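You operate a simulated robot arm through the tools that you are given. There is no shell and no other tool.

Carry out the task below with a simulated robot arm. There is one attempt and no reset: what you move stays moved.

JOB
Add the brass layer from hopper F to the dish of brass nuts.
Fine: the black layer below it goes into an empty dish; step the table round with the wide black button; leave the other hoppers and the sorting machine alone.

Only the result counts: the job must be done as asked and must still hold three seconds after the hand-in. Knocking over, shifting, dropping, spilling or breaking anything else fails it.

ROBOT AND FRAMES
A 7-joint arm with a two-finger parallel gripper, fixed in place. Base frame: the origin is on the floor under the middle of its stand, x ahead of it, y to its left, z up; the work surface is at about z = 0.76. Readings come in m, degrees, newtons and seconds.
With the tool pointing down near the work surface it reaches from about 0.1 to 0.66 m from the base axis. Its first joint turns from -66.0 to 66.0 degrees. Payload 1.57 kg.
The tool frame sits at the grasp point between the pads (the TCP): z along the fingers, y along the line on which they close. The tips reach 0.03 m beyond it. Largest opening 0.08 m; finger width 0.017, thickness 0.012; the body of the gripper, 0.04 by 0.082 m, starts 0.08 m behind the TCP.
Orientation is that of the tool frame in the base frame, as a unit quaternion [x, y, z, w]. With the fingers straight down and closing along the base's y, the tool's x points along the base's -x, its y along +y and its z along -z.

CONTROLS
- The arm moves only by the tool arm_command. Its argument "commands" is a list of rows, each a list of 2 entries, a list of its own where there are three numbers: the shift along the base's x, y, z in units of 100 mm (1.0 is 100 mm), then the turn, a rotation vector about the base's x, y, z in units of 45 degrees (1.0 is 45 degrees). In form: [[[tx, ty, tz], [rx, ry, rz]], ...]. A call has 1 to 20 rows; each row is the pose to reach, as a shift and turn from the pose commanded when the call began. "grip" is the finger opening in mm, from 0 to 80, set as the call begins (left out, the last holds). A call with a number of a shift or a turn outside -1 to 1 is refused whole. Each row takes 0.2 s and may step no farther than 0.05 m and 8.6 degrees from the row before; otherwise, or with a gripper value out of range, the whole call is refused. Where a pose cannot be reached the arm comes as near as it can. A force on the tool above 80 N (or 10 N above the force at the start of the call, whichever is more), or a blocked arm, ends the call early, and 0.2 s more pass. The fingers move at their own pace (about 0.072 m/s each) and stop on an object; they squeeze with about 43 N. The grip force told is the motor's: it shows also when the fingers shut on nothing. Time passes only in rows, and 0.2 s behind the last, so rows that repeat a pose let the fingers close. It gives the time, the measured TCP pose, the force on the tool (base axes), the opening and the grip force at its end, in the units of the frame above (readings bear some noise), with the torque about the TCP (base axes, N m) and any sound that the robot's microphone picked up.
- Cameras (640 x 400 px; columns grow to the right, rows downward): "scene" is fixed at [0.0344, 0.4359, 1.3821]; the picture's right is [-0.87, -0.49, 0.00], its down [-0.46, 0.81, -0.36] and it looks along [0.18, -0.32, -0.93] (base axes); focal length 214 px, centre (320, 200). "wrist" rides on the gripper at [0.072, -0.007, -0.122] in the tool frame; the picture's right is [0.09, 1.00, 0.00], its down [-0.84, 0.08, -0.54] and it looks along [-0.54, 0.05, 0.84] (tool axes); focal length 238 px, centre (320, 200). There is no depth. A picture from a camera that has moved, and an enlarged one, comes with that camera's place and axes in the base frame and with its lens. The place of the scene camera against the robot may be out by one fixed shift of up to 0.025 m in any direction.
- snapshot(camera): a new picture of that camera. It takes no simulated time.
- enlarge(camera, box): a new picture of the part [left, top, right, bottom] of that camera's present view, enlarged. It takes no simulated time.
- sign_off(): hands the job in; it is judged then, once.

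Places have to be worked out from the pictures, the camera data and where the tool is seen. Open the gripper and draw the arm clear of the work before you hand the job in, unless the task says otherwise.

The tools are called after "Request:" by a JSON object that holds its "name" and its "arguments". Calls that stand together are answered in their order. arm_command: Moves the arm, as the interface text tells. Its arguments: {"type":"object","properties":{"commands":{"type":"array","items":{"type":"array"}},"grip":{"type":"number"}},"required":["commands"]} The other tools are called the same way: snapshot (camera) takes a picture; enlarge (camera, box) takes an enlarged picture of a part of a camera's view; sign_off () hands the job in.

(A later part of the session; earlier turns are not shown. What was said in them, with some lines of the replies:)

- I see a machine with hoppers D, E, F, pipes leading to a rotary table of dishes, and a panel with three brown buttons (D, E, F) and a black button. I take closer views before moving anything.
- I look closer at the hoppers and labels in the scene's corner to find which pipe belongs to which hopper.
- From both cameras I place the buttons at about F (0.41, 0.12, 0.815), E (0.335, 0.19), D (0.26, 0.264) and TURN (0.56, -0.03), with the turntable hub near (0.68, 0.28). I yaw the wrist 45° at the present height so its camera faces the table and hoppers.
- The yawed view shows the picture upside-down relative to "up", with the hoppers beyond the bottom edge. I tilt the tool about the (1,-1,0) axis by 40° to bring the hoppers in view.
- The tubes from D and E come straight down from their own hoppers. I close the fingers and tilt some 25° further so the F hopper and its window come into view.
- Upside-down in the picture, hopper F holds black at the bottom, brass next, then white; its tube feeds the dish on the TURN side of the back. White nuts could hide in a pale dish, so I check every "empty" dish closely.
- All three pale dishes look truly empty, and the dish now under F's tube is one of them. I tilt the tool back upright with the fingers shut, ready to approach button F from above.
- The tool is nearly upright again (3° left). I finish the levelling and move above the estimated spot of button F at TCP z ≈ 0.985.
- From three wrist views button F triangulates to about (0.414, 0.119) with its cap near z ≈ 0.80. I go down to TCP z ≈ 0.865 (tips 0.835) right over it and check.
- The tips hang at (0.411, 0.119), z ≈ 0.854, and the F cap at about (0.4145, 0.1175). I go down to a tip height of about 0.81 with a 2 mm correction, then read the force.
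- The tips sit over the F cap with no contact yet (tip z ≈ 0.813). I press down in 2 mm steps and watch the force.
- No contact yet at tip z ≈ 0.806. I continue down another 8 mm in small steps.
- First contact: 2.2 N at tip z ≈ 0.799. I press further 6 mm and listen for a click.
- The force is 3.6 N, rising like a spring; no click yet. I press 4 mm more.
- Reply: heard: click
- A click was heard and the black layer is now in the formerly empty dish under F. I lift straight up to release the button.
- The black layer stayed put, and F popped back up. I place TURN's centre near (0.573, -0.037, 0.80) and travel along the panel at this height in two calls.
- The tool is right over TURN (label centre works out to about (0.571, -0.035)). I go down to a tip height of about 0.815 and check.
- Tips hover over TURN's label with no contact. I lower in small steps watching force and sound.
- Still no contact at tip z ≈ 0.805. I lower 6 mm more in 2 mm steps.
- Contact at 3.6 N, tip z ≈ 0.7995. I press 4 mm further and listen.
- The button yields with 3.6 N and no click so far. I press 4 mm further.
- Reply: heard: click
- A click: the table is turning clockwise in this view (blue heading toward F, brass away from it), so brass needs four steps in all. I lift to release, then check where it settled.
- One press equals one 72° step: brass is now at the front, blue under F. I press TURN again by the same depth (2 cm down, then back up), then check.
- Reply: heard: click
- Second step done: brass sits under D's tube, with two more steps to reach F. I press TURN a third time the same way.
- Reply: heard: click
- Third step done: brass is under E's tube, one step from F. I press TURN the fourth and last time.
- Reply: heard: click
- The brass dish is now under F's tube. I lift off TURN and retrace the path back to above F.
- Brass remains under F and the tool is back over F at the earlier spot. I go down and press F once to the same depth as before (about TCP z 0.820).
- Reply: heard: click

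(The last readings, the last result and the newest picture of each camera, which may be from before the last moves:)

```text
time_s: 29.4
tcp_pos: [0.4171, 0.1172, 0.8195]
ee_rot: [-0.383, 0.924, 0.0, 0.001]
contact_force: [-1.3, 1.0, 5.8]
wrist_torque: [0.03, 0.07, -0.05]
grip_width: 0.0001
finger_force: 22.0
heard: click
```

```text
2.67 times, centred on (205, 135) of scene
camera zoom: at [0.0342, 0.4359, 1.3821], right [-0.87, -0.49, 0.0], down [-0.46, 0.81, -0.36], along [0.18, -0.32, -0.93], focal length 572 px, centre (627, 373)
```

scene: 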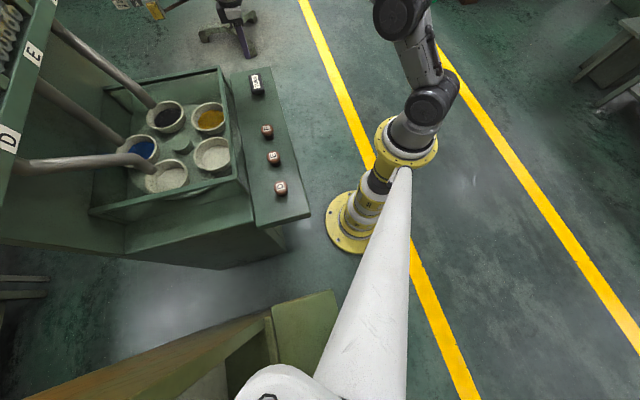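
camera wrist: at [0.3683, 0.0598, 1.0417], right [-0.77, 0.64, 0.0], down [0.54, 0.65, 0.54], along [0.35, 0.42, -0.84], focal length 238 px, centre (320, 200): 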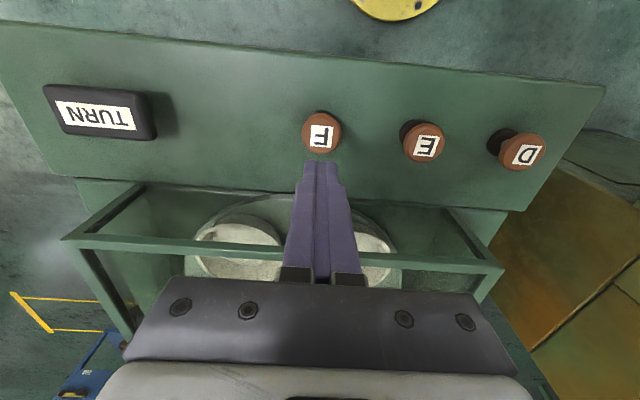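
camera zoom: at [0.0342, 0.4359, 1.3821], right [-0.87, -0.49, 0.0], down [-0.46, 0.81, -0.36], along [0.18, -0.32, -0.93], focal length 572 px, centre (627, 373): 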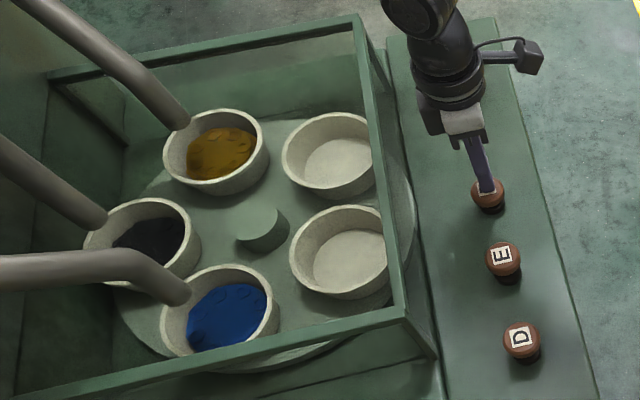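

A click: the brass level in the dish under F has risen. I lift clear, well above the panel, to release the button.

Request:
{"name": "arm_command", "arguments": {"commands": [[[0, 0, 0.3], [0, 0, 0]], [[0, 0, 0.65], [0, 0, 0]], [[0, 0, 1.0], [0, 0, 0]]]}}

Request:
{"name": "arm_command", "arguments": {"commands": [[[-0.2, -0.1, 0.4], [0, 0, 0]], [[-0.4, -0.2, 0.8], [0, 0, 0]], [[-0.6, -0.24, 1.0], [0, 0, 0]], [[-0.6, -0.24, 1.0], [0, 0, 0]]]}}

Request:
{"name": "enlarge", "arguments": {"camera": "scene", "box": [100, 60, 310, 210]}}

Request:
{"name": "enlarge", "arguments": {"camera": "scene", "box": [120, 90, 220, 160]}}

```text
time_s: 30.2
tcp_pos: [0.4163, 0.1182, 0.9231]
ee_rot: [-0.382, 0.924, 0.0, -0.001]
contact_force: [0.5, 0.4, 0.4]
wrist_torque: [-0.02, 0.01, 0.03]
grip_width: 0.0001
finger_force: 21.3
```

```text
time_s: 31.2
tcp_pos: [0.3542, 0.0947, 1.0205]
ee_rot: [-0.383, 0.924, -0.001, 0.0]
contact_force: [0.6, 0.2, 0.6]
wrist_torque: [0.0, 0.0, 0.01]
grip_width: 0.0
finger_force: 21.6
```

```text
2.67 times, centred on (205, 135) of scene
camera zoom: at [0.0343, 0.4359, 1.3821], right [-0.87, -0.49, 0.0], down [-0.46, 0.81, -0.36], along [0.18, -0.32, -0.93], focal length 572 px, centre (627, 373)
```

zoom: 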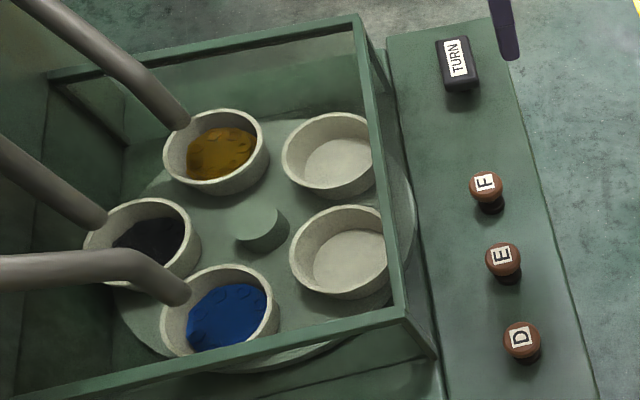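

```text
5.71 times, centred on (170, 125) of scene
camera zoom: at [0.0343, 0.4359, 1.3821], right [-0.87, -0.49, 0.0], down [-0.46, 0.81, -0.36], along [0.18, -0.32, -0.93], focal length 1226 px, centre (1177, 629)
```

zoom: 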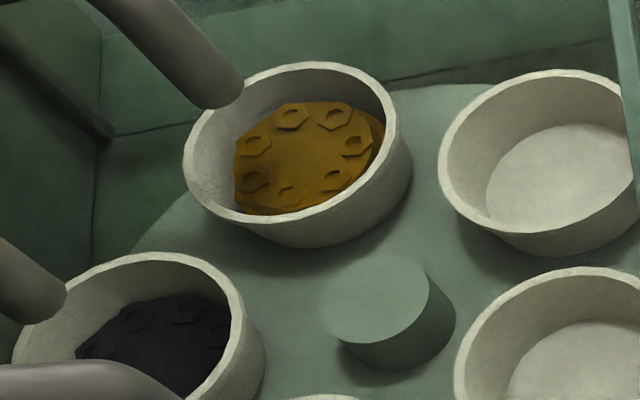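

A fresh brass layer lies on top of the first in the dish, and the buttons are up. I raise and tilt the camera to confirm that hopper F has lost just black and brass, opening the gripper later.

Request:
{"name": "arm_command", "arguments": {"commands": [[[0, 0, 0.3], [0, 0, 0]], [[0, 0, 0.65], [0.12, -0.12, 0]], [[0, 0, 0.65], [0.24, -0.24, 0]], [[0, 0, 0.65], [0.36, -0.36, 0]], [[0, 0, 0.65], [0.48, -0.48, 0]], [[0, 0, 0.65], [0.6, -0.6, 0]], [[0, 0, 0.65], [0.72, -0.72, 0]], [[0, 0, 0.65], [0.84, -0.84, 0]], [[0, 0, 0.65], [0.95, -0.95, 0]], [[0, 0, 0.65], [0.95, -0.95, 0]]]}}

Request:
{"name": "snapshot", "arguments": {"camera": "wrist"}}

Request:
{"name": "enlarge", "arguments": {"camera": "wrist", "box": [150, 120, 430, 295]}}

```text
time_s: 33.4
tcp_pos: [0.3549, 0.0937, 1.0885]
ee_rot: [-0.331, 0.798, 0.193, 0.465]
contact_force: [1.0, 0.1, 0.4]
wrist_torque: [0.03, 0.01, -0.02]
grip_width: 0.0
finger_force: 21.1
```

```text
taken
camera wrist: at [0.2591, -0.0112, 1.084], right [-0.74, 0.67, -0.08], down [-0.1, 0.01, 1.0], along [0.67, 0.74, 0.06], focal length 238 px, centre (320, 200)
```

wrist: 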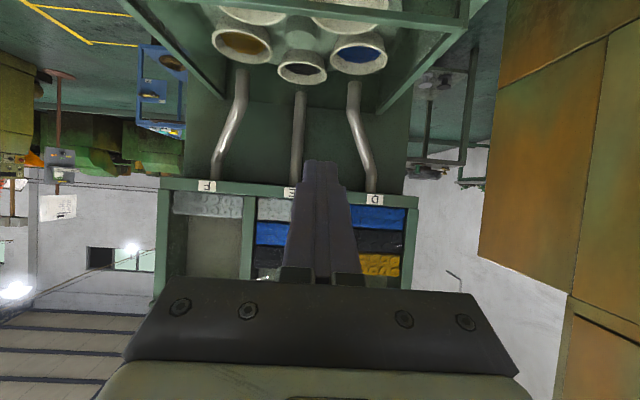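

```text
2.29 times, centred on (290, 208) of wrist
camera zoom: at [0.2591, -0.0112, 1.084], right [-0.74, 0.67, -0.08], down [-0.1, 0.01, 1.0], along [0.67, 0.74, 0.06], focal length 545 px, centre (389, 183)
```

zoom: 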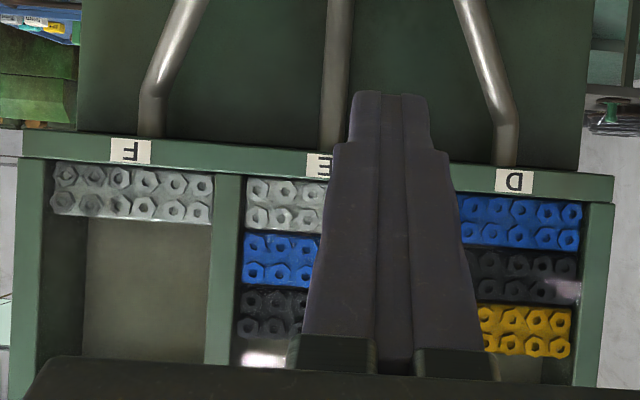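

Hopper F now holds only its white layer, and D and E are untouched. I level the tool again, opening the gripper at this clear height.

Request:
{"name": "arm_command", "arguments": {"commands": [[[0, 0, 0], [-0.12, 0.12, 0]], [[0, 0, 0], [-0.24, 0.24, 0]], [[0, 0, 0], [-0.36, 0.36, 0]], [[0, 0, 0], [-0.48, 0.48, 0]], [[0, 0, 0], [-0.6, 0.6, 0]], [[0, 0, 0], [-0.72, 0.72, 0]], [[0, 0, 0], [-0.84, 0.84, 0]], [[0, 0, 0], [-0.95, 0.95, 0]], [[0, 0, 0], [-0.95, 0.95, 0]]], "grip": 80}}

Request:
{"name": "snapshot", "arguments": {"camera": "scene"}}

Request:
{"name": "snapshot", "arguments": {"camera": "wrist"}}

```text
time_s: 35.4
tcp_pos: [0.3546, 0.0932, 1.0889]
ee_rot: [-0.383, 0.924, -0.001, -0.001]
contact_force: [0.4, 0.7, 0.5]
wrist_torque: [0.0, 0.0, 0.05]
grip_width: 0.0798
finger_force: 0.0
```

```text
taken
```

scene: 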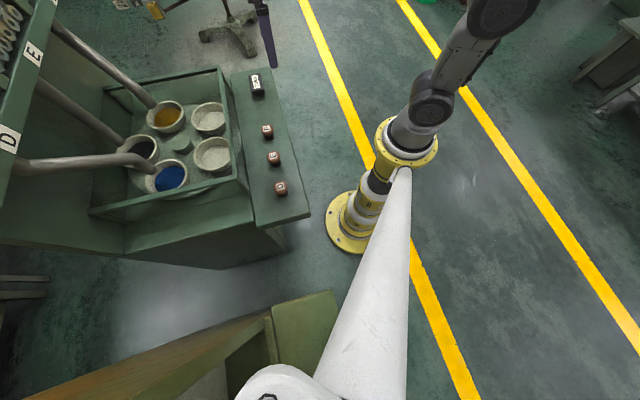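

```text
taken
camera wrist: at [0.3084, 0.0379, 1.209], right [-0.77, 0.64, 0.0], down [0.54, 0.65, 0.54], along [0.35, 0.42, -0.84], focal length 238 px, centre (320, 200)
```

wrist: 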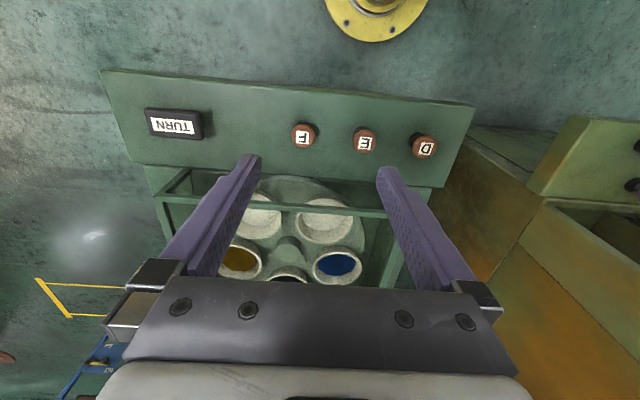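

The brass dish holds its extra layer, the black lies alone in a formerly empty dish, blue is unchanged, and the arm is clear with the gripper open. I hand the job in.

Request:
{"name": "sign_off", "arguments": {}}

```text
The job is handed in.
```

The brass layer from hopper F is now in the dish of brass nuts, and I've handed the job in. I haven't seen a verdict on it.

- **Black layer:** I pressed F once while an empty dish was under its tube, so the black nuts are alone in that dish.
- **Turning the table:** The wide black button moves the table one dish per press. It turns away from F, so it took four presses to bring the brass dish under F's tube.
- **Brass layer:** A second press of F dropped the brass layer. The pictures show it lying on top of the brass already in the dish.
- **Everything else:** Hopper F now holds only its white layer. Hoppers D and E still have the same layers as before, I never went near the sorting machine, and the blue dish looks unchanged.

Before handing in, I opened the gripper and left the arm raised clear of the panel.
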